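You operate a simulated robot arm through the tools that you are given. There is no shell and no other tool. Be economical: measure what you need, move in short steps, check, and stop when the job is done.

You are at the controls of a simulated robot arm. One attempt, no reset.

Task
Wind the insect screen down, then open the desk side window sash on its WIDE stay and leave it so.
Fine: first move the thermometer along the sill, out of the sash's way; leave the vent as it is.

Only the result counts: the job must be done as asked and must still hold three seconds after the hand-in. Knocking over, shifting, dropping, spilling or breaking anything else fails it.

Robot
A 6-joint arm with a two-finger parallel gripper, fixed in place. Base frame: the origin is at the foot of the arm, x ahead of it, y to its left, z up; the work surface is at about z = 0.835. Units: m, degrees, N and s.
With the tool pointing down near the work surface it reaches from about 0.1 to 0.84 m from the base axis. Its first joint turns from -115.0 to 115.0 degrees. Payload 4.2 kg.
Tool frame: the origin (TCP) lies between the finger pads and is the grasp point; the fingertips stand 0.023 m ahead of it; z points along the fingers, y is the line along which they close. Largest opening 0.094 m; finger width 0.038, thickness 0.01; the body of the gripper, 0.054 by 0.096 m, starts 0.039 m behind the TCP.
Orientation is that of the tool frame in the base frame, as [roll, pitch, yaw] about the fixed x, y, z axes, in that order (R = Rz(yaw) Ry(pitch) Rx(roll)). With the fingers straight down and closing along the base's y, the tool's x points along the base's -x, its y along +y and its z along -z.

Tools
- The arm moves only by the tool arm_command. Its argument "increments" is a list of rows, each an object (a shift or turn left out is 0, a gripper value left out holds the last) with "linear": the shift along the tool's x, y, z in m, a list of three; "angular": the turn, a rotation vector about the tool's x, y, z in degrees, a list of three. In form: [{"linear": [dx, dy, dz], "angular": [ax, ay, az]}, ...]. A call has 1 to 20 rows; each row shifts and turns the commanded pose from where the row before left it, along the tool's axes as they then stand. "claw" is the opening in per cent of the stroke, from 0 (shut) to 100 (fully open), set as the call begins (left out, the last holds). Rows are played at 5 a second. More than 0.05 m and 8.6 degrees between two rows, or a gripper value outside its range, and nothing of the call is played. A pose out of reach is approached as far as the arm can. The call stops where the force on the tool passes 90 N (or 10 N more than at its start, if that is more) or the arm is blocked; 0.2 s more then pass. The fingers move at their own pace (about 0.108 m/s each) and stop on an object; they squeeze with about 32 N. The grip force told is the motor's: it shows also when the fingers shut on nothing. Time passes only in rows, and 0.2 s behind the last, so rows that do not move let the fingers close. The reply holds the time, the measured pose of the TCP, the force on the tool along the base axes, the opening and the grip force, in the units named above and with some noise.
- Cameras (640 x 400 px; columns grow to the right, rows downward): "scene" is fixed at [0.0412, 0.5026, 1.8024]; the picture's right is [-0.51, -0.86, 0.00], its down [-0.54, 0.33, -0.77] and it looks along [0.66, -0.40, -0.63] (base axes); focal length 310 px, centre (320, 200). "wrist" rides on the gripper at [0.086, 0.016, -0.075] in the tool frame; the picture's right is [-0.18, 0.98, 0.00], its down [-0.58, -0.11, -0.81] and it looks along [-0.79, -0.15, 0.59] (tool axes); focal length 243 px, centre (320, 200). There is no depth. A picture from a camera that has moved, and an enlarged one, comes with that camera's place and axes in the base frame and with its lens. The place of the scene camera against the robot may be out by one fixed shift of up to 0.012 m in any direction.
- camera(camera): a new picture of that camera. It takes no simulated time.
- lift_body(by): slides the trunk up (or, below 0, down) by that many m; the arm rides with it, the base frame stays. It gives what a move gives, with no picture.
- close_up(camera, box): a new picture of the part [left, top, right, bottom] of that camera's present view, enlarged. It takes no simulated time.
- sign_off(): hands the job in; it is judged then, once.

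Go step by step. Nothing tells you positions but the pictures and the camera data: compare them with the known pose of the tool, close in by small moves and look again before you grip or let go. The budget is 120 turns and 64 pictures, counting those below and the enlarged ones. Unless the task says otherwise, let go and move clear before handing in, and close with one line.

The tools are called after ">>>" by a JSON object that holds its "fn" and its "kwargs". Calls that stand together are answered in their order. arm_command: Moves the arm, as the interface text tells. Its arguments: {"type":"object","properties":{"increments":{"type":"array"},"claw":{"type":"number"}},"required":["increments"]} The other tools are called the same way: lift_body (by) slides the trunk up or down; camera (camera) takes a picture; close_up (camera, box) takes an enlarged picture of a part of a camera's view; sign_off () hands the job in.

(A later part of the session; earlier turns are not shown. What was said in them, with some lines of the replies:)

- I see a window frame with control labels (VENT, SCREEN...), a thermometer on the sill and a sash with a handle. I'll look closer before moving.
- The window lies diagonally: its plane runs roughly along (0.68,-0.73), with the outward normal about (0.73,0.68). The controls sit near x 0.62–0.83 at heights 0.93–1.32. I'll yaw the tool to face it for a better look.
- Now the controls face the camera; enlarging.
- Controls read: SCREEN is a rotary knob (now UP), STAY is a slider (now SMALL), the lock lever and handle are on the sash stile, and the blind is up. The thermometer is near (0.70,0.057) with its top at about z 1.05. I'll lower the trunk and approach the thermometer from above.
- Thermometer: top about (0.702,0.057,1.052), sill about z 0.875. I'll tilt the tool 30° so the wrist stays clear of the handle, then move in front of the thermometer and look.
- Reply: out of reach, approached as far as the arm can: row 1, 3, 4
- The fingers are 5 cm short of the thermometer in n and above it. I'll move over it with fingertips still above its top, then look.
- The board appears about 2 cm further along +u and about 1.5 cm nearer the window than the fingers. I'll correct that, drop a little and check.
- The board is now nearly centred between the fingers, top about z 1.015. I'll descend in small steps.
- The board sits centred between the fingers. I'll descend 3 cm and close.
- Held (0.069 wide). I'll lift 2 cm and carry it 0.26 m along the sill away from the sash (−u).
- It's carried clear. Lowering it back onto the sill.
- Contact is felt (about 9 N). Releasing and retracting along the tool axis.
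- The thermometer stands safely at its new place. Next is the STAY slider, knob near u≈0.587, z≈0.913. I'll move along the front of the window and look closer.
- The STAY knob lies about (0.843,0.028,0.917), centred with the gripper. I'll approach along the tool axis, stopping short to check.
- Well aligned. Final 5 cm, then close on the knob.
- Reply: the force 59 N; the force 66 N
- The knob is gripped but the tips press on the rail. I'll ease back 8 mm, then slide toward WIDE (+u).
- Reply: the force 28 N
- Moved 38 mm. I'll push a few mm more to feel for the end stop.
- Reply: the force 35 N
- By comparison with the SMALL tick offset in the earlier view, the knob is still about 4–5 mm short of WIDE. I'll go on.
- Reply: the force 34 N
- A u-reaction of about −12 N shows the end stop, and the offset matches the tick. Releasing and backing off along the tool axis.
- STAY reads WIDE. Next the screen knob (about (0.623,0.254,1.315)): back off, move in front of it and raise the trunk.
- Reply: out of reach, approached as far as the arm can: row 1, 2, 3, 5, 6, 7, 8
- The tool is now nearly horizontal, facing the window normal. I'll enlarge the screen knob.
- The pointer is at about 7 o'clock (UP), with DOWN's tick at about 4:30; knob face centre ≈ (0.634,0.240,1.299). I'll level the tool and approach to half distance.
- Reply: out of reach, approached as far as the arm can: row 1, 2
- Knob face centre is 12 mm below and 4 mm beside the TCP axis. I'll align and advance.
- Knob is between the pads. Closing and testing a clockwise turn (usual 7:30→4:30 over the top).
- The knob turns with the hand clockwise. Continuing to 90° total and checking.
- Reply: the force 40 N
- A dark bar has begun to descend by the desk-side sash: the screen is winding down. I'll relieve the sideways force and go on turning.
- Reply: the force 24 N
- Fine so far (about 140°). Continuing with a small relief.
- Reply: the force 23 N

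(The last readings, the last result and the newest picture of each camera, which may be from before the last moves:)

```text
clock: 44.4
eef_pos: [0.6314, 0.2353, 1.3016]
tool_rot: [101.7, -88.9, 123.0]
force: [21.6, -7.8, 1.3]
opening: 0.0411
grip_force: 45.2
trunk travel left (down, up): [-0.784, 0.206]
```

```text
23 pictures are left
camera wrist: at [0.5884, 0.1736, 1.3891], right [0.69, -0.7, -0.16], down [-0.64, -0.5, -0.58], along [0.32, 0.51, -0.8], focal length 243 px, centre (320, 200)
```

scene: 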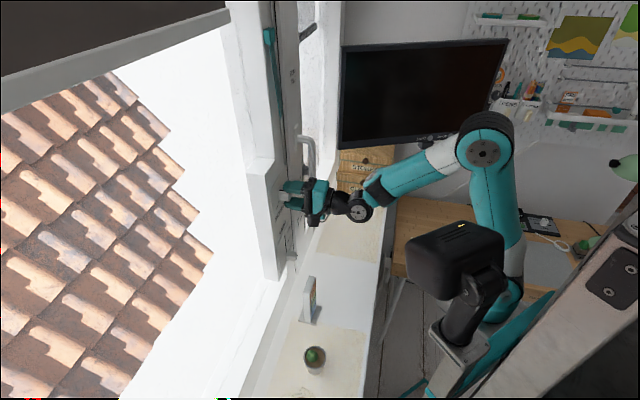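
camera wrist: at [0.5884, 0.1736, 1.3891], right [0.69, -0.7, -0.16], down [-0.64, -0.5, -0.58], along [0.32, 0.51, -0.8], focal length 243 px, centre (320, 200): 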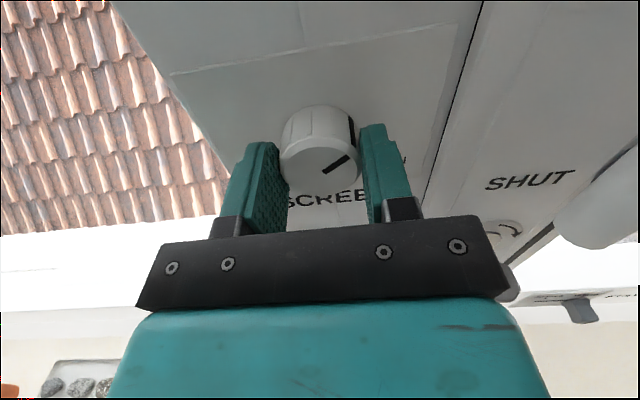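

180° turned. To keep the camera clear of the sash handle, I'll release, turn the hand back 90°, regrip, and turn the last 90°.

>>> {"fn": "arm_command", "kwargs": {"increments": [{}, {}, {"angular": [0, 0, -8.2]}, {"angular": [0, 0, -8.2]}, {"angular": [0, 0, -8.2]}, {"angular": [0, 0, -8.2]}, {"angular": [0, 0, -8.2]}, {"angular": [0, 0, -8.2]}, {"angular": [0, 0, -8.2]}, {"angular": [0, 0, -8.2]}, {"angular": [0, 0, -8.2]}, {"angular": [0, 0, -8.2]}, {"angular": [0, 0, -8.2]}, {}], "claw": 65}}

>>> {"fn": "arm_command", "kwargs": {"increments": [{}, {}, {}], "claw": 15}}

>>> {"fn": "arm_command", "kwargs": {"increments": [{"angular": [0, 0, 8]}, {"angular": [0, 0, 8]}, {"angular": [0, 0, 8]}, {"angular": [0, 0, 8]}, {"angular": [0, 0, 8]}, {"angular": [0, 0, 8]}, {"angular": [0, 0, 8]}, {"angular": [0, 0, 8]}, {"angular": [0, 0, 8]}, {"angular": [0, 0, 8]}, {"angular": [0, 0, 8]}, {}]}}

>>> {"fn": "camera", "kwargs": {"camera": "wrist"}}

>>> {"fn": "camera", "kwargs": {"camera": "scene"}}

```text
clock: 47.4
eef_pos: [0.629, 0.2356, 1.3039]
tool_rot: [90.2, 1.5, 135.1]
force: [1.0, -0.7, 0.1]
opening: 0.0611
grip_force: 0.0
trunk travel left (down, up): [-0.784, 0.206]
```

```text
clock: 48.2
eef_pos: [0.6285, 0.235, 1.2999]
tool_rot: [90.5, 1.5, 134.9]
force: [-3.5, -1.2, -23.3]
opening: 0.041
grip_force: 44.8
trunk travel left (down, up): [-0.784, 0.206]
```

```text
clock: 50.8
eef_pos: [0.6306, 0.2357, 1.3044]
tool_rot: [88.0, -86.5, 136.8]
force: [5.8, -11.1, -7.0]
opening: 0.0416
grip_force: 45.1
trunk travel left (down, up): [-0.784, 0.206]
```

```text
22 pictures are left
camera wrist: at [0.5857, 0.1759, 1.3918], right [0.7, -0.7, -0.12], down [-0.62, -0.52, -0.59], along [0.35, 0.49, -0.8], focal length 243 px, centre (320, 200)
```

wrist: 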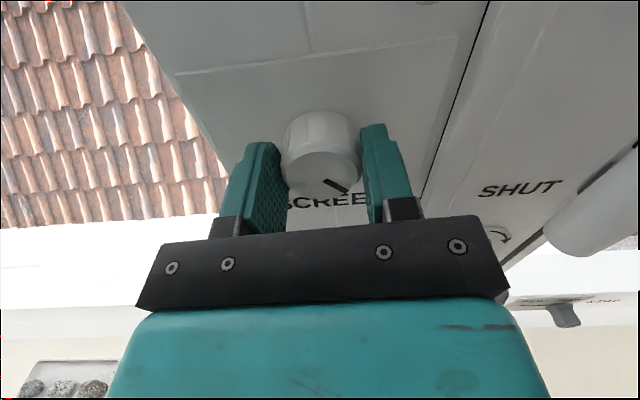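

```text
21 pictures are left
```

scene: 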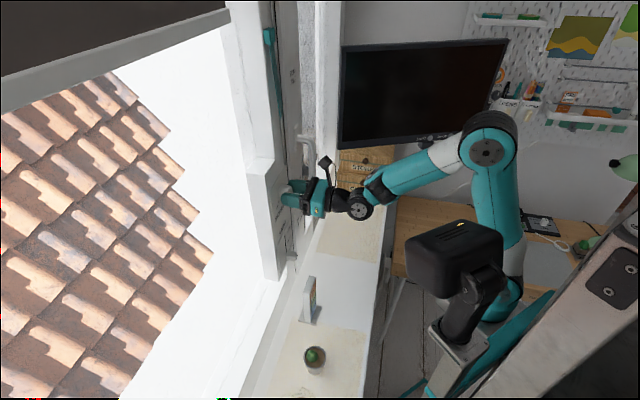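

The pointer is now toward about 4:30 and the grey screen covers the opening. I'll turn a little more to feel the stop.

>>> {"fn": "arm_command", "kwargs": {"increments": [{"angular": [0, 0, 6]}, {"angular": [0, 0, 6]}, {}]}}

>>> {"fn": "close_up", "kwargs": {"camera": "wrist", "box": [240, 80, 420, 220]}}

```text
clock: 51.6
eef_pos: [0.6303, 0.2342, 1.3045]
tool_rot: [-85.8, -81.5, -48.7]
force: [18.8, 16.8, 23.7]
opening: 0.0411
grip_force: 45.3
out of reach, approached as far as the arm can: row 2
trunk travel left (down, up): [-0.784, 0.206]
```

```text
2.86 times, centred on (330, 150) of wrist
camera zoom: at [0.5991, 0.1615, 1.3872], right [0.68, -0.66, -0.33], down [-0.7, -0.43, -0.57], along [0.23, 0.61, -0.76], focal length 693 px, centre (291, 343)
```

zoom: 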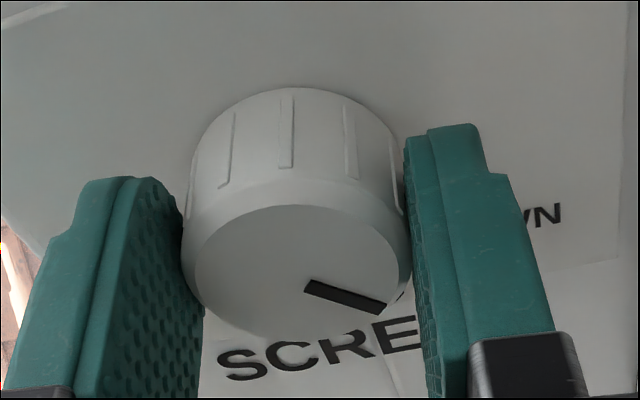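

Release and back off to read the knob and screen.

>>> {"fn": "arm_command", "kwargs": {"increments": [{}, {}, {"linear": [0, 0, -0.03]}, {"linear": [0, 0, -0.04]}, {"angular": [0, 0, -8]}, {}], "claw": 70}}

>>> {"fn": "camera", "kwargs": {"camera": "wrist"}}

>>> {"fn": "close_up", "kwargs": {"camera": "scene", "box": [250, 0, 360, 230]}}

```text
clock: 53.0
eef_pos: [0.5814, 0.1832, 1.3012]
tool_rot: [-101.6, -89.5, -33.6]
force: [-0.3, 0.4, -0.4]
opening: 0.0661
grip_force: 0.1
trunk travel left (down, up): [-0.784, 0.206]
```

```text
19 pictures are left
camera wrist: at [0.5407, 0.1193, 1.3875], right [0.69, -0.69, -0.19], down [-0.65, -0.49, -0.58], along [0.31, 0.53, -0.79], focal length 243 px, centre (320, 200)
```

wrist: 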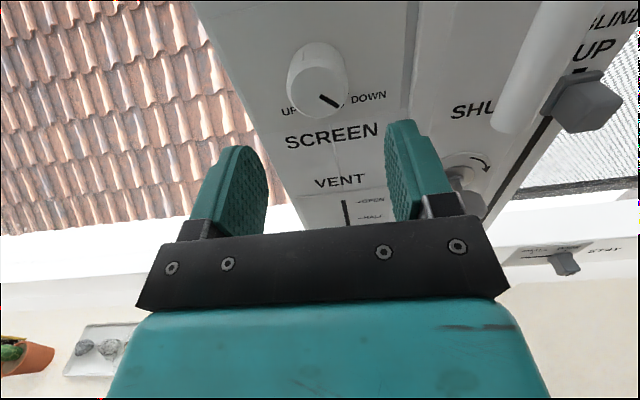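

```text
1.74 times, centred on (305, 115) of scene
camera zoom: at [0.0412, 0.5026, 1.8024], right [-0.51, -0.86, 0.0], down [-0.54, 0.33, -0.77], along [0.66, -0.4, -0.63], focal length 539 px, centre (346, 348)
```

zoom: 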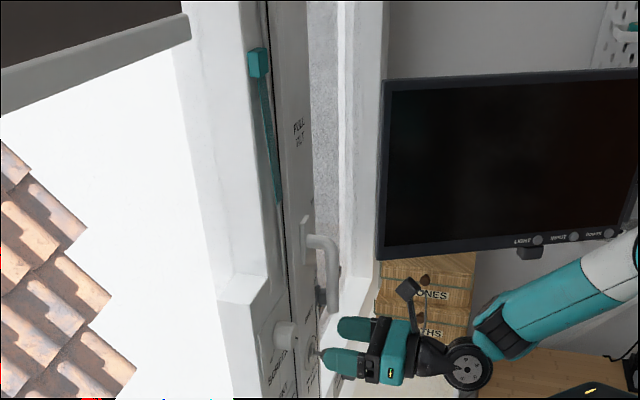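

Check the knob pointer and the screen's bottom bar.

>>> {"fn": "close_up", "kwargs": {"camera": "wrist", "box": [260, 20, 440, 140]}}

>>> {"fn": "close_up", "kwargs": {"camera": "wrist", "box": [420, 60, 640, 280]}}

```text
3.33 times, centred on (350, 80) of wrist
camera zoom: at [0.5407, 0.1193, 1.3875], right [0.69, -0.69, -0.19], down [-0.65, -0.49, -0.58], along [0.31, 0.53, -0.79], focal length 809 px, centre (220, 600)
```

zoom: 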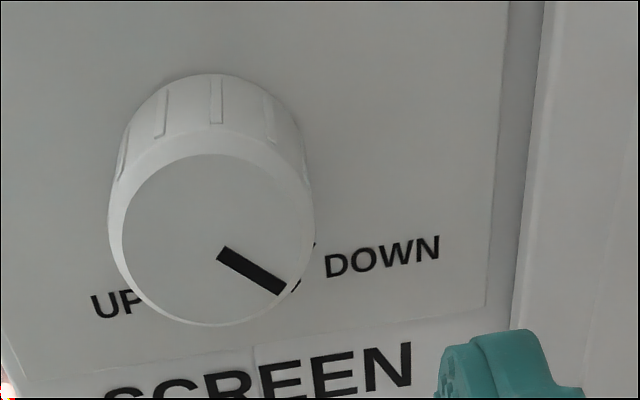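

```text
1.82 times, centred on (530, 170) of wrist
camera zoom: at [0.5407, 0.1193, 1.3875], right [0.69, -0.69, -0.19], down [-0.65, -0.49, -0.58], along [0.31, 0.53, -0.79], focal length 441 px, centre (-62, 254)
```

zoom: 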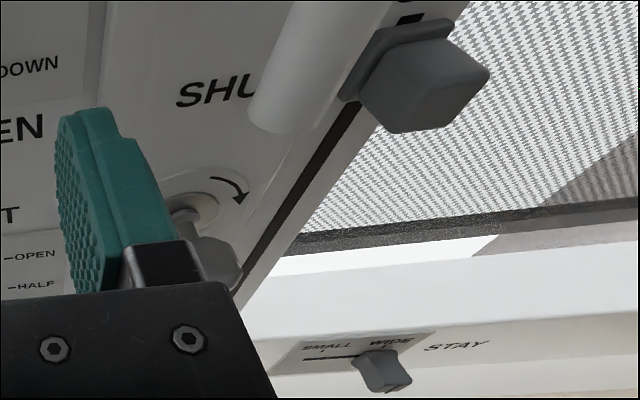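

The pointer is at the DOWN tick. To be sure it's on the stop, I'll regrip and give one more firm turn.

>>> {"fn": "arm_command", "kwargs": {"increments": [{"angular": [0, 0, -8]}, {"angular": [0, 0, -8]}, {"angular": [0, 0, -8]}, {"angular": [0, 0, -8]}, {"linear": [0, 0, 0.035]}, {"linear": [0, 0, 0.033]}, {}]}}

>>> {"fn": "arm_command", "kwargs": {"increments": [{}, {}, {}], "claw": 15}}

>>> {"fn": "close_up", "kwargs": {"camera": "wrist", "box": [240, 80, 420, 220]}}

>>> {"fn": "arm_command", "kwargs": {"increments": [{"angular": [0, 0, 7]}, {"angular": [0, 0, 7]}, {"angular": [0, 0, 7]}, {}]}}

>>> {"fn": "close_up", "kwargs": {"camera": "wrist", "box": [240, 80, 420, 220]}}

```text
clock: 54.6
eef_pos: [0.6305, 0.2304, 1.3029]
tool_rot: [90.2, -58.5, 134.8]
force: [0.2, 0.4, 0.4]
opening: 0.0657
grip_force: 0.1
trunk travel left (down, up): [-0.784, 0.206]
```

```text
clock: 55.4
eef_pos: [0.6282, 0.2332, 1.3015]
tool_rot: [90.7, -58.6, 134.7]
force: [-10.9, 9.5, -12.8]
opening: 0.0414
grip_force: 45.3
trunk travel left (down, up): [-0.784, 0.206]
```

```text
2.86 times, centred on (330, 150) of wrist
camera zoom: at [0.5547, 0.2037, 1.3829], right [0.66, -0.66, 0.36], down [-0.42, -0.72, -0.55], along [0.62, 0.21, -0.76], focal length 693 px, centre (291, 343)
```

zoom: 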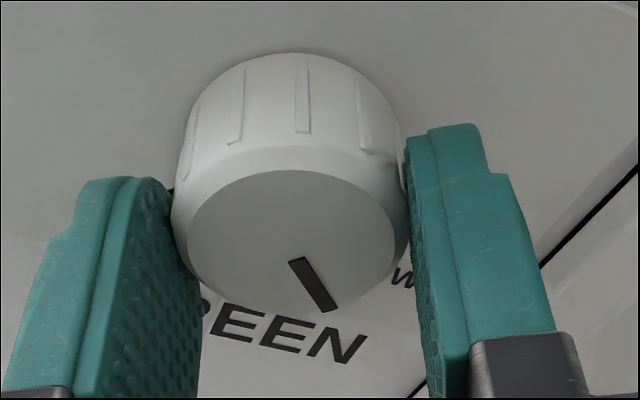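

```text
clock: 56.4
eef_pos: [0.6296, 0.2325, 1.3017]
tool_rot: [91.0, -79.6, 134.3]
force: [-15.6, 18.7, -15.3]
opening: 0.0409
grip_force: 45.0
trunk travel left (down, up): [-0.784, 0.206]
```

```text
2.86 times, centred on (330, 150) of wrist
camera zoom: at [0.5768, 0.1814, 1.3891], right [0.71, -0.71, 0.0], down [-0.57, -0.57, -0.59], along [0.41, 0.42, -0.81], focal length 693 px, centre (291, 343)
```

zoom: 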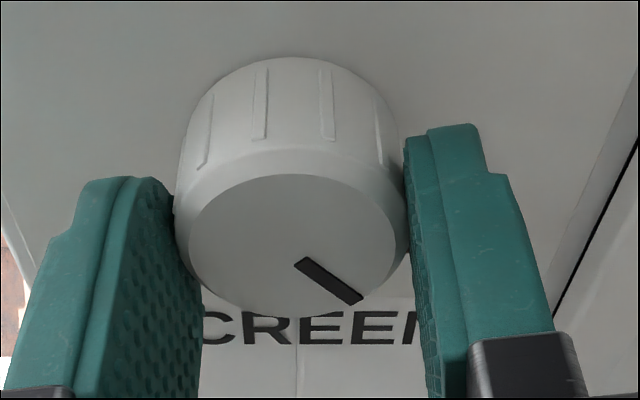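

The knob slipped in the fingers, so it's on its DOWN stop. Releasing; next the lock lever at about (0.70,0.14,1.175).

>>> {"fn": "arm_command", "kwargs": {"increments": [{}, {}, {"linear": [0, 0, -0.04]}, {"linear": [0, 0, -0.04]}, {"linear": [0, 0, -0.04]}, {"angular": [0, 0, 8]}, {"linear": [-0.04, 0.03, 0]}, {"linear": [-0.04, 0.03, 0]}, {"linear": [0, 0.04, 0]}, {}], "claw": 70}}

>>> {"fn": "camera", "kwargs": {"camera": "wrist"}}

```text
clock: 58.6
eef_pos: [0.6354, 0.0846, 1.2415]
tool_rot: [92.5, -87.6, 132.6]
force: [0.1, -0.7, 0.8]
opening: 0.0655
grip_force: 0.0
out of reach, approached as far as the arm can: row 5, 7, 8
trunk travel left (down, up): [-0.784, 0.206]
```

```text
13 pictures are left
camera wrist: at [0.5926, 0.0251, 1.3281], right [0.7, -0.7, -0.14], down [-0.63, -0.51, -0.58], along [0.34, 0.5, -0.8], focal length 243 px, centre (320, 200)
```

wrist: 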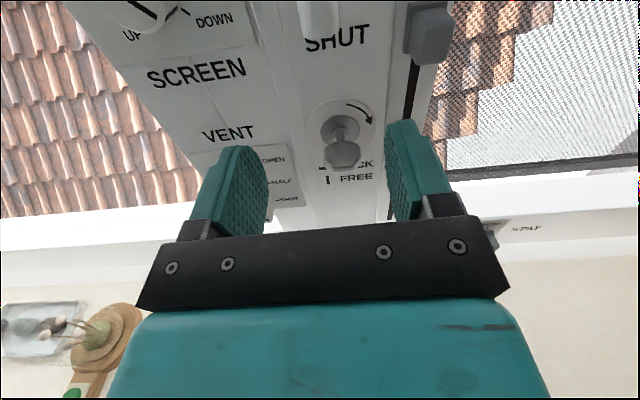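

>>> {"fn": "close_up", "kwargs": {"camera": "wrist", "box": [280, 0, 460, 200]}}

```text
2.00 times, centred on (370, 100) of wrist
camera zoom: at [0.5926, 0.0251, 1.3281], right [0.7, -0.7, -0.14], down [-0.63, -0.51, -0.58], along [0.34, 0.5, -0.8], focal length 485 px, centre (220, 400)
```

zoom: 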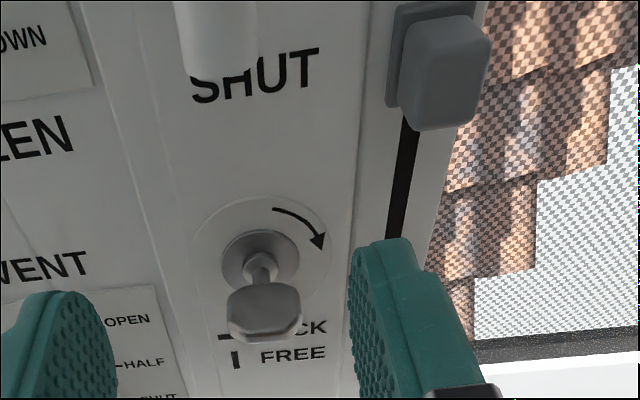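

The lock is a T-handle, now horizontal (LOCK); the arrow shows clockwise to vertical (FREE). I'll rotate the hand back 90° so the pads grip its flat faces, align, and check.

>>> {"fn": "arm_command", "kwargs": {"increments": [{"angular": [0, 0, -8]}, {"angular": [0, 0, -8]}, {"angular": [0, 0, -8]}, {"angular": [0, 0, -8]}, {"angular": [0, 0, -8]}, {"angular": [0, 0, -8]}, {"angular": [0, 0, -8]}, {"angular": [0, 0, -8]}, {"angular": [0, 0, -8]}, {"angular": [0, 0, -8]}, {"angular": [0, 0, -7.6]}, {"linear": [-0.0095, -0.03, 0]}, {"linear": [0, -0.0345, 0]}, {"linear": [0, 0, 0.04]}, {}], "claw": 55}}

>>> {"fn": "camera", "kwargs": {"camera": "wrist"}}

```text
clock: 61.7
eef_pos: [0.6862, 0.107, 1.2004]
tool_rot: [90.9, -0.5, 134.8]
force: [-62.0, -63.6, 8.0]
opening: 0.0489
grip_force: 0.0
out of reach, approached as far as the arm can: row 12, 13
trunk travel left (down, up): [-0.784, 0.206]
stopped in row 15: the force on the tool passed its limit (the readings are from after the stop); the commanded pose is now the measured one
```

```text
11 pictures are left
camera wrist: at [0.5737, 0.1175, 1.2187], right [0.15, -0.13, 0.98], down [-0.16, -0.98, -0.1], along [0.98, -0.14, -0.16], focal length 243 px, centre (320, 200)
```

wrist: 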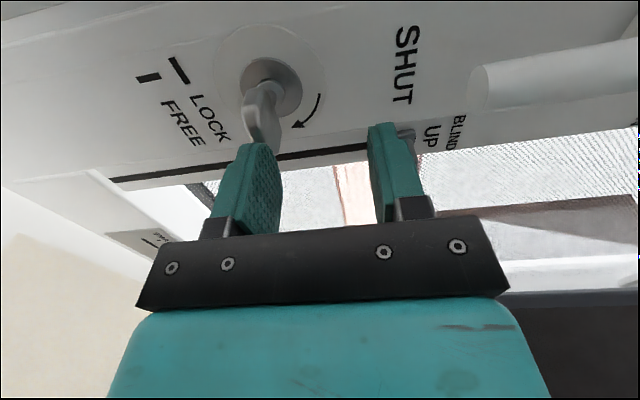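

The lower finger met the lever end: the TCP is 25 mm too high. Backing off, correcting height with the trunk and 15 mm sideways.

>>> {"fn": "arm_command", "kwargs": {"increments": [{"linear": [0, 0, -0.03]}, {"linear": [0.014, 0, 0]}, {}]}}

>>> {"fn": "lift_body", "kwargs": {"by": -0.025}}

>>> {"fn": "camera", "kwargs": {"camera": "wrist"}}

```text
clock: 62.5
eef_pos: [0.6612, 0.1013, 1.2004]
tool_rot: [90.7, -0.5, 135.2]
force: [0.1, -0.9, -0.1]
opening: 0.052
grip_force: 0.0
trunk travel left (down, up): [-0.784, 0.206]
```

```text
clock: 63.2
eef_pos: [0.6611, 0.1015, 1.176]
tool_rot: [90.7, -0.3, 135.2]
force: [0.3, 0.2, 0.6]
opening: 0.0518
grip_force: 0.1
trunk travel left (down, up): [-0.759, 0.231]
```

```text
10 pictures are left
camera wrist: at [0.5475, 0.112, 1.1929], right [0.14, -0.12, 0.98], down [-0.16, -0.98, -0.1], along [0.98, -0.14, -0.16], focal length 243 px, centre (320, 200)
```

wrist: 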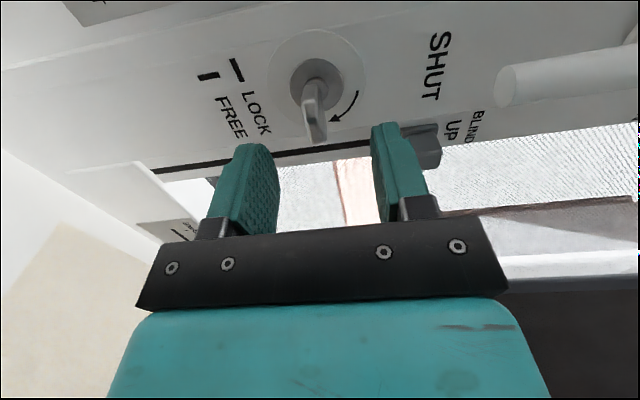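

Aligned. Advance 6 cm, close, and turn clockwise 90°.

>>> {"fn": "arm_command", "kwargs": {"increments": [{"linear": [0, 0, 0.03]}, {"linear": [0, 0, 0.028]}, {}]}}

>>> {"fn": "arm_command", "kwargs": {"increments": [{}, {}, {}, {}], "claw": 0}}

```text
clock: 64.0
eef_pos: [0.7011, 0.1443, 1.1742]
tool_rot: [90.7, -0.3, 135.2]
force: [-0.7, 0.1, 0.1]
opening: 0.0516
grip_force: 0.2
trunk travel left (down, up): [-0.759, 0.231]
```

```text
clock: 65.0
eef_pos: [0.7014, 0.1441, 1.1709]
tool_rot: [91.1, -0.4, 135.2]
force: [-8.5, -1.3, -39.1]
opening: 0.0121
grip_force: 45.2
trunk travel left (down, up): [-0.759, 0.231]
```

Gripped (12 mm thick). Easing 4 mm down, then turning.

>>> {"fn": "arm_command", "kwargs": {"increments": [{"linear": [0, -0.004, 0]}, {"angular": [0, 0, 8]}, {"angular": [0, 0, 8]}, {"angular": [0, 0, 8]}, {"angular": [0, 0, 8]}, {"angular": [0, 0, 8]}, {}]}}

>>> {"fn": "arm_command", "kwargs": {"increments": [{"angular": [0, 0, 8]}, {"angular": [0, 0, 8]}, {"angular": [0, 0, 8]}, {"angular": [0, 0, 8]}, {"angular": [0, 0, 8]}, {"angular": [0, 0, 8]}, {"angular": [0, 0, 4]}, {}]}}

```text
clock: 66.6
eef_pos: [0.701, 0.1465, 1.1762]
tool_rot: [90.3, -40.4, 135.2]
force: [-16.7, 11.9, 29.5]
opening: 0.0284
grip_force: 45.3
trunk travel left (down, up): [-0.759, 0.231]
```

```text
clock: 67.6
eef_pos: [0.6988, 0.147, 1.1887]
tool_rot: [85.4, -69.6, 139.9]
force: [-21.0, 10.3, 32.2]
opening: 0.0303
grip_force: 44.9
trunk travel left (down, up): [-0.759, 0.231]
stopped in row 4: the force on the tool passed its limit (the readings are from after the stop); the commanded pose is now the measured one
```

The opening grew to 0.03: the pads twisted across the lever rather than turning it. Let me look.

>>> {"fn": "camera", "kwargs": {"camera": "wrist"}}

```text
9 pictures are left
camera wrist: at [0.6354, 0.104, 1.2725], right [0.7, -0.69, 0.17], down [-0.48, -0.63, -0.61], along [0.53, 0.34, -0.78], focal length 243 px, centre (320, 200)
```

wrist: 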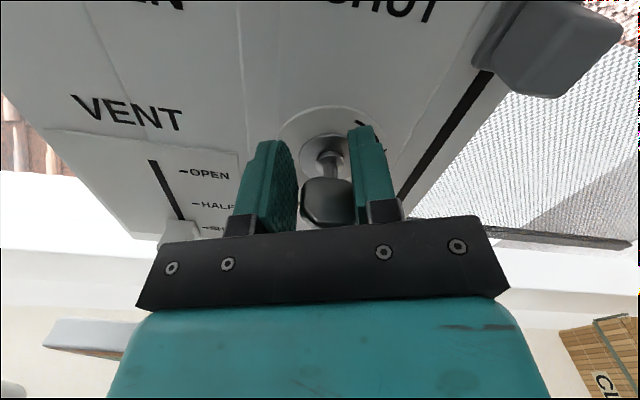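

The lever did not turn at all while the hand twisted 70°. I'll go back to the flat-face grip and test whether it must be pushed or pulled before turning.

>>> {"fn": "arm_command", "kwargs": {"increments": [{}, {}, {"linear": [-0.0085, -0.001, 0]}, {"linear": [-0.0085, -0.001, 0]}, {"angular": [0, 0, -8]}, {"angular": [0, 0, -8]}, {"angular": [0, 0, -8]}, {"angular": [0, 0, -8]}, {"angular": [0, 0, -8]}, {"angular": [0, 0, -8]}, {"angular": [0, 0, -8]}, {"angular": [0, 0, -8]}, {"angular": [0, 0, -6]}, {}], "claw": 60}}

>>> {"fn": "arm_command", "kwargs": {"increments": [{}, {}, {}, {}], "claw": 0}}

```text
clock: 70.6
eef_pos: [0.7069, 0.1414, 1.1667]
tool_rot: [89.1, 0.3, 135.2]
force: [-0.5, 0.0, 0.7]
opening: 0.0565
grip_force: 0.1
trunk travel left (down, up): [-0.759, 0.231]
```

```text
clock: 71.6
eef_pos: [0.7056, 0.1414, 1.17]
tool_rot: [88.7, 0.4, 135.1]
force: [2.4, -1.4, 30.1]
opening: 0.0119
grip_force: 44.8
trunk travel left (down, up): [-0.759, 0.231]
```

>>> {"fn": "arm_command", "kwargs": {"increments": [{"linear": [0, 0.003, 0]}, {"linear": [0, 0, -0.008]}, {}]}}

>>> {"fn": "arm_command", "kwargs": {"increments": [{"linear": [0, 0, 0.008]}, {"linear": [0, 0, 0.008]}, {}]}}

```text
clock: 72.4
eef_pos: [0.701, 0.1376, 1.169]
tool_rot: [89.0, 0.4, 135.3]
force: [26.0, 22.4, 19.2]
opening: 0.012
grip_force: 45.0
trunk travel left (down, up): [-0.759, 0.231]
```

```text
clock: 73.2
eef_pos: [0.71, 0.1462, 1.1697]
tool_rot: [88.9, 0.3, 135.1]
force: [-23.7, -26.9, 11.9]
opening: 0.012
grip_force: 45.1
trunk travel left (down, up): [-0.759, 0.231]
```

Inconclusive; now, while pushed in, try a small clockwise turn and watch the opening.

>>> {"fn": "arm_command", "kwargs": {"increments": [{"linear": [0, 0, 0.003], "angular": [0, 0, 6]}, {"angular": [0, 0, 6]}, {"angular": [0, 0, 6]}, {}]}}

```text
clock: 74.2
eef_pos: [0.7138, 0.1491, 1.1698]
tool_rot: [89.0, -17.9, 135.5]
force: [-6.2, -9.4, 5.8]
opening: 0.0199
grip_force: 44.9
trunk travel left (down, up): [-0.759, 0.231]
```

Still stuck clockwise. Test counter-clockwise.

>>> {"fn": "arm_command", "kwargs": {"increments": [{"angular": [0, 0, -6]}, {"angular": [0, 0, -6]}, {"angular": [0, 0, -6]}, {}]}}

>>> {"fn": "arm_command", "kwargs": {"increments": [{"angular": [0, 0, -6]}, {"angular": [0, 0, -6]}, {"angular": [0, 0, -4]}, {}]}}

```text
clock: 75.2
eef_pos: [0.7135, 0.1482, 1.1695]
tool_rot: [88.9, 0.2, 135.3]
force: [-0.4, -1.0, 8.8]
opening: 0.0119
grip_force: 44.8
trunk travel left (down, up): [-0.759, 0.231]
```

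```text
clock: 76.2
eef_pos: [0.7135, 0.1493, 1.1698]
tool_rot: [89.0, 16.4, 134.9]
force: [-12.1, -4.1, 2.1]
opening: 0.0117
grip_force: 45.4
trunk travel left (down, up): [-0.759, 0.231]
```

It turns counter-clockwise with the hand (opening unchanged). Continue to vertical (90° total).

>>> {"fn": "arm_command", "kwargs": {"increments": [{"angular": [0, 0, -8]}, {"angular": [0, 0, -8]}, {"angular": [0, 0, -8]}, {"angular": [0, 0, -8]}, {"angular": [0, 0, -8]}, {}]}}

>>> {"fn": "arm_command", "kwargs": {"increments": [{"angular": [0, 0, -8]}, {"angular": [0, 0, -8]}, {"angular": [0, 0, -8]}, {"angular": [0, 0, -8]}, {"angular": [0, 0, -2]}, {}]}}

>>> {"fn": "camera", "kwargs": {"camera": "wrist"}}

```text
clock: 77.6
eef_pos: [0.7149, 0.1497, 1.1683]
tool_rot: [88.3, 56.4, 133.7]
force: [-3.3, 1.2, -6.1]
opening: 0.0119
grip_force: 44.5
trunk travel left (down, up): [-0.759, 0.231]
```

```text
clock: 79.0
eef_pos: [0.7143, 0.1494, 1.1685]
tool_rot: [-21.8, 89.1, 23.4]
force: [-9.6, -4.4, -20.5]
opening: 0.0113
grip_force: 44.6
trunk travel left (down, up): [-0.759, 0.231]
```

```text
8 pictures are left
camera wrist: at [0.6521, 0.1093, 1.0812], right [-0.7, 0.69, 0.18], down [-0.5, -0.65, 0.57], along [0.51, 0.31, 0.8], focal length 243 px, centre (320, 200)
```

wrist: 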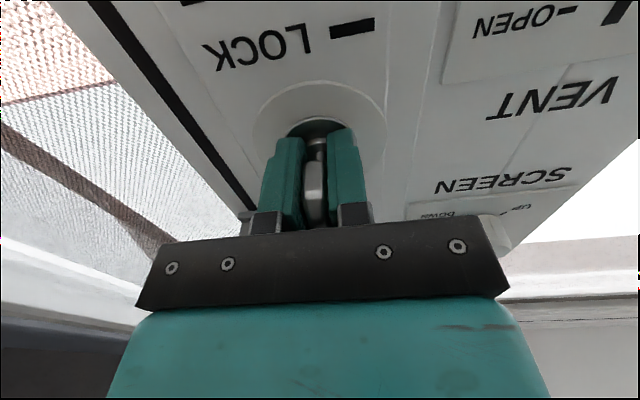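

The lever is vertical (FREE). Releasing, backing off, and raising to view the handle and its labels.

>>> {"fn": "arm_command", "kwargs": {"increments": [{}, {}, {"linear": [0, 0, -0.03]}, {"linear": [0, 0, -0.04]}, {"linear": [0, 0, -0.04]}, {}], "claw": 60}}

>>> {"fn": "lift_body", "kwargs": {"by": 0.08}}

>>> {"fn": "camera", "kwargs": {"camera": "wrist"}}

```text
clock: 80.4
eef_pos: [0.6604, 0.084, 1.1933]
tool_rot: [-37.7, 89.4, 7.5]
force: [0.4, 0.6, -0.2]
opening: 0.0563
grip_force: 0.1
out of reach, approached as far as the arm can: row 4, 5
trunk travel left (down, up): [-0.759, 0.231]
```

```text
clock: 81.6
eef_pos: [0.6603, 0.083, 1.274]
tool_rot: [-36.8, 89.3, 8.3]
force: [-0.8, 0.5, 0.7]
opening: 0.0564
grip_force: 0.0
trunk travel left (down, up): [-0.839, 0.151]
```

```text
7 pictures are left
camera wrist: at [0.5981, 0.0434, 1.1866], right [-0.7, 0.69, 0.18], down [-0.5, -0.65, 0.58], along [0.51, 0.31, 0.8], focal length 243 px, centre (320, 200)
```

wrist: 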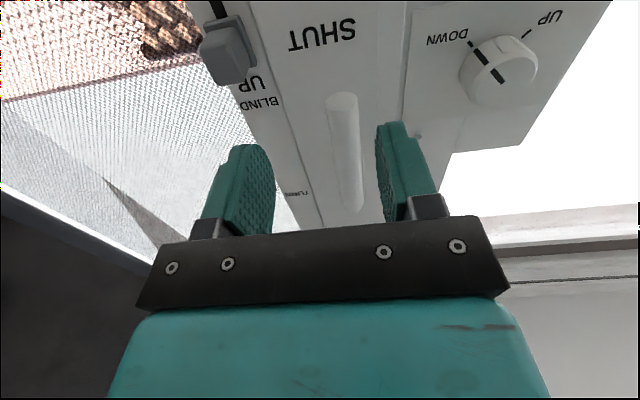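

Labels show TURN to the right of the handle (horizontal), PULL/TILT above. The handle must swing from down to right (counter-clockwise); its grip bar is at u≈0.393, n≈0.59, bottom z≈1.27, pivot z≈1.41. I'll place the closed fingers as a peg on its left side.

>>> {"fn": "arm_command", "kwargs": {"increments": [{"linear": [0, 0.026, 0]}, {"linear": [-0.015, 0.027, 0]}, {"linear": [-0.015, 0, 0]}, {"linear": [0, 0, 0.03]}, {"linear": [0, 0, 0.03]}, {}], "claw": 0}}

```text
clock: 83.0
eef_pos: [0.6676, 0.1644, 1.3063]
tool_rot: [-35.8, 89.4, 9.4]
force: [0.6, 0.8, 0.3]
opening: 0.0
grip_force: 31.8
out of reach, approached as far as the arm can: row 1
trunk travel left (down, up): [-0.839, 0.151]
```

In place left of the bar. Pushing along the arc, first half.

>>> {"fn": "arm_command", "kwargs": {"increments": [{"linear": [0, -0.019, 0]}, {"linear": [0, -0.0184, 0]}, {"linear": [-0.0018, -0.0236, 0]}, {"linear": [-0.008, -0.0239, 0]}, {}]}}

>>> {"fn": "arm_command", "kwargs": {"increments": [{"linear": [-0.0147, -0.0221, 0]}, {"linear": [-0.0213, -0.0183, 0]}, {"linear": [-0.0267, -0.0119, 0]}, {}]}}

>>> {"fn": "camera", "kwargs": {"camera": "wrist"}}

```text
clock: 84.2
eef_pos: [0.7278, 0.1032, 1.3171]
tool_rot: [-38.2, 89.4, 7.0]
force: [-0.4, -0.5, -0.4]
opening: 0.0001
grip_force: 31.9
trunk travel left (down, up): [-0.839, 0.151]
```

```text
clock: 85.2
eef_pos: [0.763, 0.0673, 1.378]
tool_rot: [-39.0, 89.4, 6.2]
force: [-2.1, -0.3, -4.0]
opening: 0.0
grip_force: 31.6
trunk travel left (down, up): [-0.839, 0.151]
```

```text
6 pictures are left
camera wrist: at [0.7004, 0.0274, 1.2911], right [-0.7, 0.69, 0.18], down [-0.5, -0.65, 0.58], along [0.52, 0.31, 0.8], focal length 243 px, centre (320, 200)
```

wrist: 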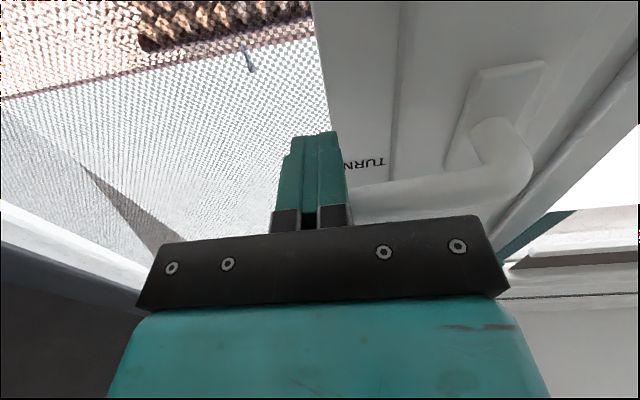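

The handle now points right at TURN. Check its angle from the scene camera.

>>> {"fn": "close_up", "kwargs": {"camera": "scene", "box": [250, 90, 390, 190]}}

```text
4.00 times, centred on (320, 140) of scene
camera zoom: at [0.0412, 0.5026, 1.8024], right [-0.51, -0.86, 0.0], down [-0.54, 0.33, -0.77], along [0.66, -0.4, -0.63], focal length 1240 px, centre (320, 440)
```

zoom: 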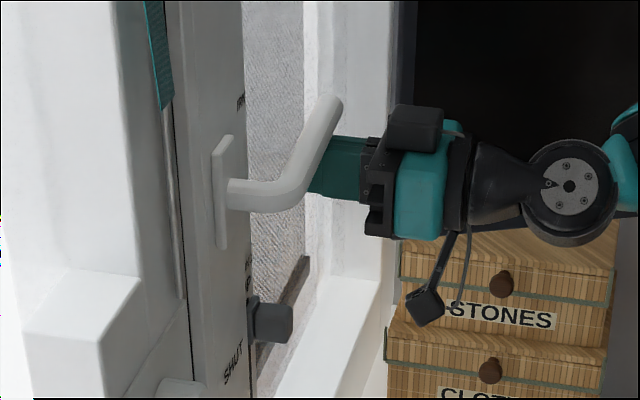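

The handle is within a few degrees of horizontal. I'll retract, roll the hand 90° so the pads close vertically, and line up on the bar (u≈0.47, z≈1.41).

>>> {"fn": "arm_command", "kwargs": {"increments": [{"linear": [0.003, 0, -0.03]}, {"linear": [0, 0, -0.04]}, {"angular": [0, 0, 8]}, {"angular": [0, 0, 8]}, {"angular": [0, 0, 8]}, {"angular": [0, 0, 8]}, {"angular": [0, 0, 8]}, {"angular": [0, 0, 8]}, {"angular": [0, 0, 8]}, {"angular": [0, 0, 8]}, {"angular": [0, 0, 8]}, {"angular": [0, 0, 8]}, {"angular": [0, 0, 8]}, {"linear": [0.022, 0.032, 0]}, {}], "claw": 65}}

```text
clock: 88.4
eef_pos: [0.697, 0.0339, 1.4071]
tool_rot: [89.5, 2.2, 135.1]
force: [0.4, 0.3, -0.1]
opening: 0.0613
grip_force: 0.1
trunk travel left (down, up): [-0.839, 0.151]
```

Lined up; advance 7 cm and close on the bar.

>>> {"fn": "arm_command", "kwargs": {"increments": [{"linear": [0, 0.002, 0.025]}, {"linear": [0, 0, 0.025]}, {"linear": [0, 0, 0.02]}, {}]}}

>>> {"fn": "arm_command", "kwargs": {"increments": [{}, {}, {}], "claw": 0}}

```text
clock: 89.4
eef_pos: [0.7477, 0.0834, 1.4075]
tool_rot: [89.5, 2.3, 135.0]
force: [-1.2, -0.3, 0.2]
opening: 0.061
grip_force: 0.1
trunk travel left (down, up): [-0.839, 0.151]
```

```text
clock: 90.2
eef_pos: [0.7484, 0.0832, 1.4044]
tool_rot: [89.9, 2.2, 135.1]
force: [-5.7, 0.1, -30.2]
opening: 0.0204
grip_force: 46.0
trunk travel left (down, up): [-0.839, 0.151]
```

Bar gripped (20 mm). Relieve the vertical load and start pulling the sash on its hinge arc (hinge about u≈0.86), first ~10°.

>>> {"fn": "arm_command", "kwargs": {"increments": [{"linear": [0, -0.004, 0]}, {"linear": [-0.003, 0, -0.017]}, {"linear": [-0.003, 0, -0.017]}, {"linear": [-0.0045, 0, -0.0165]}, {"linear": [-0.0045, 0, -0.0165]}, {}]}}

>>> {"fn": "camera", "kwargs": {"camera": "scene"}}

```text
clock: 91.6
eef_pos: [0.7094, 0.0264, 1.4039]
tool_rot: [89.9, 2.3, 135.4]
force: [-22.2, 16.9, -29.3]
opening: 0.0205
grip_force: 44.8
trunk travel left (down, up): [-0.839, 0.151]
```

```text
4 pictures are left
```

scene: 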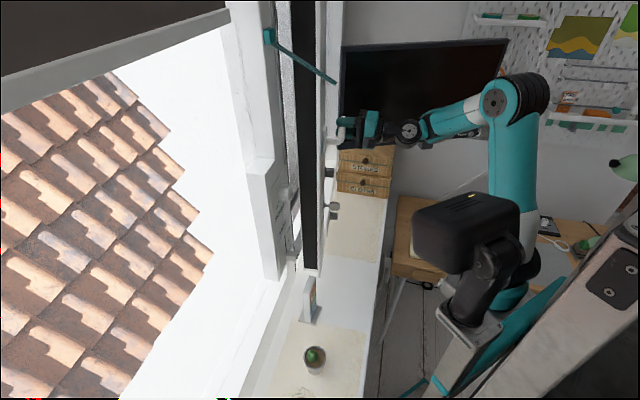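

The sash swings inward; the teal stay arm is following. Continue along the arc, yawing slightly.

>>> {"fn": "arm_command", "kwargs": {"increments": [{"linear": [0.003, -0.003, -0.0159]}, {"linear": [-0.004, 0, -0.0159]}, {"linear": [-0.005, 0, -0.0159], "angular": [0, 4, 0]}, {"linear": [-0.005, 0, -0.0159], "angular": [0, 4, 0]}, {}]}}

>>> {"fn": "arm_command", "kwargs": {"increments": [{"linear": [-0.0055, 0, -0.0155]}, {"linear": [-0.0055, 0, -0.0155]}, {"linear": [-0.0055, 0, -0.0155]}, {"linear": [-0.0055, 0, -0.0155]}, {}]}}

```text
clock: 92.8
eef_pos: [0.6748, -0.0283, 1.4031]
tool_rot: [89.7, 2.4, 143.2]
force: [0.6, 0.4, 0.3]
opening: 0.0001
grip_force: 42.2
trunk travel left (down, up): [-0.839, 0.151]
```

```text
clock: 94.0
eef_pos: [0.6786, -0.0567, 1.4111]
tool_rot: [90.4, 2.4, 142.7]
force: [-0.4, 0.3, -0.4]
opening: 0.0
grip_force: 42.7
out of reach, approached as far as the arm can: row 2, 3, 4
trunk travel left (down, up): [-0.839, 0.151]
```

The grip slipped off the bar. Look where the sash stands.

>>> {"fn": "close_up", "kwargs": {"camera": "scene", "box": [240, 20, 440, 290]}}

```text
1.48 times, centred on (340, 155) of scene
camera zoom: at [0.0412, 0.5026, 1.8024], right [-0.51, -0.86, 0.0], down [-0.54, 0.33, -0.77], along [0.66, -0.4, -0.63], focal length 459 px, centre (290, 267)
```

zoom: 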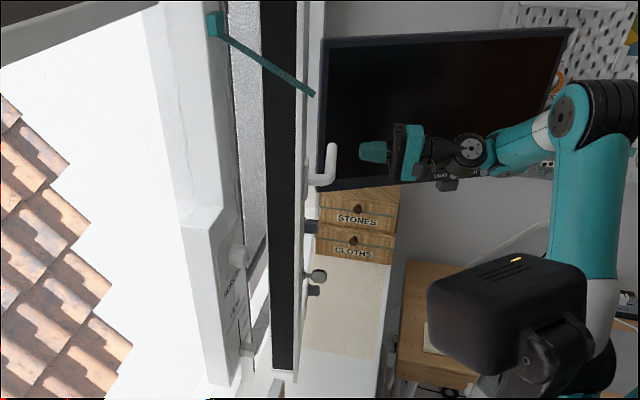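

The sash stands open about 13°, probably at a stop where my grip slipped, but I want to confirm it. Regripping the bar (est. u≈0.48, n≈0.505).

>>> {"fn": "arm_command", "kwargs": {"increments": [{}, {"linear": [0.031, -0.008, 0]}, {"linear": [0, 0, 0.03]}, {}], "claw": 65}}

>>> {"fn": "arm_command", "kwargs": {"increments": [{"linear": [0, 0, 0.02]}, {"linear": [0, 0, 0.018]}, {}]}}

>>> {"fn": "arm_command", "kwargs": {"increments": [{}, {}, {}], "claw": 0}}

```text
clock: 95.0
eef_pos: [0.671, -0.0154, 1.4015]
tool_rot: [89.9, 2.5, 143.1]
force: [0.0, -0.2, 0.4]
opening: 0.0612
grip_force: 0.1
trunk travel left (down, up): [-0.839, 0.151]
```

```text
clock: 95.8
eef_pos: [0.6952, 0.0161, 1.4013]
tool_rot: [90.0, 2.5, 143.2]
force: [0.6, -0.1, -0.3]
opening: 0.061
grip_force: 0.1
trunk travel left (down, up): [-0.839, 0.151]
```

```text
clock: 96.6
eef_pos: [0.6942, 0.0161, 1.4039]
tool_rot: [89.8, 2.4, 143.1]
force: [4.4, 1.7, 8.0]
opening: 0.0207
grip_force: 45.7
trunk travel left (down, up): [-0.839, 0.151]
```

Regripped. Pull gently in 1 cm steps, watching force.

>>> {"fn": "arm_command", "kwargs": {"increments": [{"linear": [-0.0014, 0, -0.0099]}, {}]}}

>>> {"fn": "arm_command", "kwargs": {"increments": [{"linear": [-0.0014, 0, -0.0099]}, {}]}}

```text
clock: 97.2
eef_pos: [0.689, 0.0108, 1.4028]
tool_rot: [89.9, 2.3, 143.4]
force: [19.3, 34.7, 17.6]
opening: 0.021
grip_force: 44.8
trunk travel left (down, up): [-0.839, 0.151]
```

```text
clock: 97.8
eef_pos: [0.6856, -0.0047, 1.398]
tool_rot: [90.3, 2.0, 142.7]
force: [0.5, 0.1, -0.4]
opening: 0.0
grip_force: 42.8
trunk travel left (down, up): [-0.839, 0.151]
```

Strong resistance (~40 N) after a few mm and the pads slipped again, consistent with a firm stop. I'll view it from here to make sure it's the stay, not the monitor.

>>> {"fn": "arm_command", "kwargs": {"increments": [{"linear": [0, 0, -0.03]}, {"linear": [0, 0, -0.03]}, {}]}}

>>> {"fn": "camera", "kwargs": {"camera": "wrist"}}

```text
clock: 98.6
eef_pos: [0.6545, -0.0386, 1.4037]
tool_rot: [90.2, 2.3, 142.9]
force: [0.4, 0.4, 0.6]
opening: 0.0
grip_force: 42.7
out of reach, approached as far as the arm can: row 2
trunk travel left (down, up): [-0.839, 0.151]
```

```text
2 pictures are left
camera wrist: at [0.5406, -0.0437, 1.4167], right [0.12, -0.08, 0.99], down [-0.02, -1.0, -0.08], along [0.99, -0.01, -0.12], focal length 243 px, centre (320, 200)
```

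wrist: 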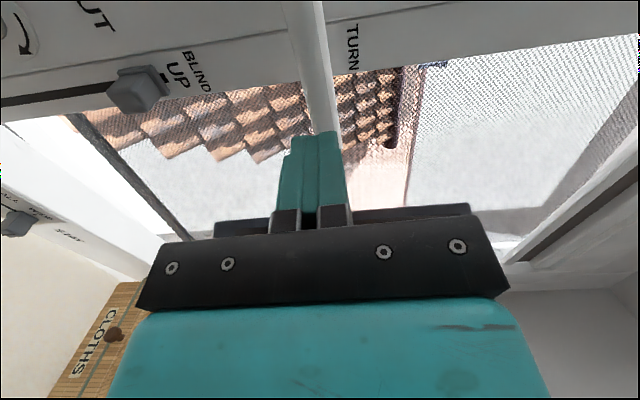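

The monitor's edge is clear of sash and handle, and the sash moved freely until this stop (~12°), so the WIDE stay is holding it. I'll regrip once more, deeper, and pull firmly to seat it fully against the stay.

>>> {"fn": "arm_command", "kwargs": {"increments": [{}, {}, {"linear": [0.0015, 0, 0.025]}, {"linear": [0, 0, 0.025]}, {"linear": [0, 0, 0.024]}, {}], "claw": 65}}

>>> {"fn": "arm_command", "kwargs": {"increments": [{}, {}, {}], "claw": 0}}

>>> {"fn": "arm_command", "kwargs": {"increments": [{"linear": [-0.001, 0, -0.005]}, {}]}}

>>> {"fn": "arm_command", "kwargs": {"increments": [{"linear": [-0.001, 0, -0.004]}, {}]}}

```text
clock: 100.0
eef_pos: [0.6991, 0.0221, 1.4053]
tool_rot: [89.9, 2.4, 143.2]
force: [-0.4, -0.5, -0.2]
opening: 0.0611
grip_force: 0.0
trunk travel left (down, up): [-0.839, 0.151]
```

```text
clock: 100.8
eef_pos: [0.7006, 0.0225, 1.4021]
tool_rot: [90.3, 2.2, 143.2]
force: [-8.1, 0.2, -28.0]
opening: 0.0203
grip_force: 45.6
trunk travel left (down, up): [-0.839, 0.151]
```

```text
clock: 101.4
eef_pos: [0.6962, 0.0182, 1.4019]
tool_rot: [90.2, 2.4, 143.4]
force: [-6.3, 8.0, -36.3]
opening: 0.0205
grip_force: 44.9
trunk travel left (down, up): [-0.839, 0.151]
```

```text
clock: 102.0
eef_pos: [0.694, 0.0132, 1.4028]
tool_rot: [90.3, 2.3, 143.5]
force: [-12.4, 11.8, -37.1]
opening: 0.0206
grip_force: 45.1
trunk travel left (down, up): [-0.839, 0.151]
```

It moves freely here (no pull resistance), so keep going in small steps, easing the height.

>>> {"fn": "arm_command", "kwargs": {"increments": [{"linear": [0.002, -0.004, -0.005]}, {"linear": [0, 0, -0.005]}, {}]}}

>>> {"fn": "arm_command", "kwargs": {"increments": [{"linear": [0, 0, -0.005]}, {"linear": [-0.001, 0, -0.005]}, {}]}}

```text
clock: 102.8
eef_pos: [0.6876, 0.0053, 1.4028]
tool_rot: [89.7, 2.6, 143.2]
force: [23.5, 25.3, 11.4]
opening: 0.0204
grip_force: 45.3
trunk travel left (down, up): [-0.839, 0.151]
```

```text
clock: 103.6
eef_pos: [0.6812, -0.0045, 1.3998]
tool_rot: [90.0, 2.2, 143.0]
force: [-5.4, -4.9, -0.9]
opening: 0.0001
grip_force: 41.9
trunk travel left (down, up): [-0.839, 0.151]
```

Slipped again right at the same place, confirming the hard stop (~0→35 N within 5 mm). I'll regrip and this time release at the stop under light load so the sash doesn't rebound.

>>> {"fn": "arm_command", "kwargs": {"increments": [{"linear": [0, 0.004, -0.025]}, {}, {}, {"linear": [0, 0, 0.03]}, {"linear": [0, 0, 0.03]}, {}], "claw": 65}}

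>>> {"fn": "arm_command", "kwargs": {"increments": [{}, {}, {}], "claw": 0}}

>>> {"fn": "arm_command", "kwargs": {"increments": [{"linear": [0, -0.003, -0.005]}, {}]}}

```text
clock: 105.0
eef_pos: [0.7034, 0.0252, 1.4046]
tool_rot: [89.9, 2.4, 143.2]
force: [0.4, -0.1, 0.6]
opening: 0.0612
grip_force: 0.1
trunk travel left (down, up): [-0.839, 0.151]
```

```text
clock: 105.8
eef_pos: [0.7031, 0.0255, 1.4027]
tool_rot: [90.1, 2.3, 143.2]
force: [-5.9, 0.8, -21.6]
opening: 0.0204
grip_force: 44.8
trunk travel left (down, up): [-0.839, 0.151]
```

```text
clock: 106.4
eef_pos: [0.7014, 0.0217, 1.4025]
tool_rot: [89.8, 2.4, 143.3]
force: [15.2, 13.4, 1.5]
opening: 0.0205
grip_force: 44.6
trunk travel left (down, up): [-0.839, 0.151]
```

>>> {"fn": "arm_command", "kwargs": {"increments": [{"linear": [0, 0, -0.003]}, {}]}}

>>> {"fn": "arm_command", "kwargs": {"increments": [{"linear": [0, 0, -0.003]}, {}]}}

```text
clock: 107.0
eef_pos: [0.7001, 0.0205, 1.4028]
tool_rot: [89.7, 2.4, 143.1]
force: [28.6, 26.9, 11.5]
opening: 0.0205
grip_force: 44.8
trunk travel left (down, up): [-0.839, 0.151]
```

```text
clock: 107.6
eef_pos: [0.6975, 0.0187, 1.4022]
tool_rot: [89.9, 2.3, 143.3]
force: [23.3, 31.2, 16.8]
opening: 0.0205
grip_force: 45.2
trunk travel left (down, up): [-0.839, 0.151]
```

Hard stop confirmed at ~39 N. Releasing here and retreating clear.

>>> {"fn": "arm_command", "kwargs": {"increments": [{}, {}, {}, {"linear": [0, 0, -0.03]}, {"linear": [0, 0, -0.04]}, {"linear": [0.02, 0, -0.03]}, {"linear": [0.03, 0, -0.03]}, {}], "claw": 65}}

>>> {"fn": "camera", "kwargs": {"camera": "scene"}}

```text
clock: 109.4
eef_pos: [0.6073, -0.0138, 1.4095]
tool_rot: [90.4, 2.4, 142.7]
force: [0.4, 0.1, 0.7]
opening: 0.0611
grip_force: 0.0
out of reach, approached as far as the arm can: row 6, 7
trunk travel left (down, up): [-0.839, 0.151]
```

```text
1 pictures are left
```

scene: 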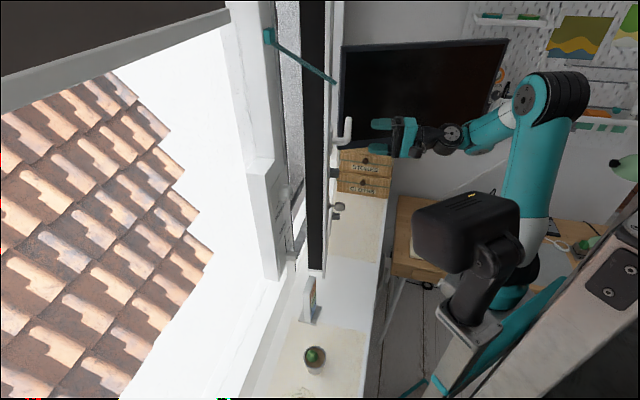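

>>> {"fn": "sign_off", "kwargs": {}}

```text
The job is handed in.
```

I moved the thermometer along the sill, wound the screen fully down, and left the vent alone. With the stay on WIDE, I freed the lock, turned the handle to TURN and opened the desk-side sash about 12–13° to a firm stop. I took that stop to be the WIDE stay but couldn't confirm the angle. I handed the job in with the arm clear, and no result came back.
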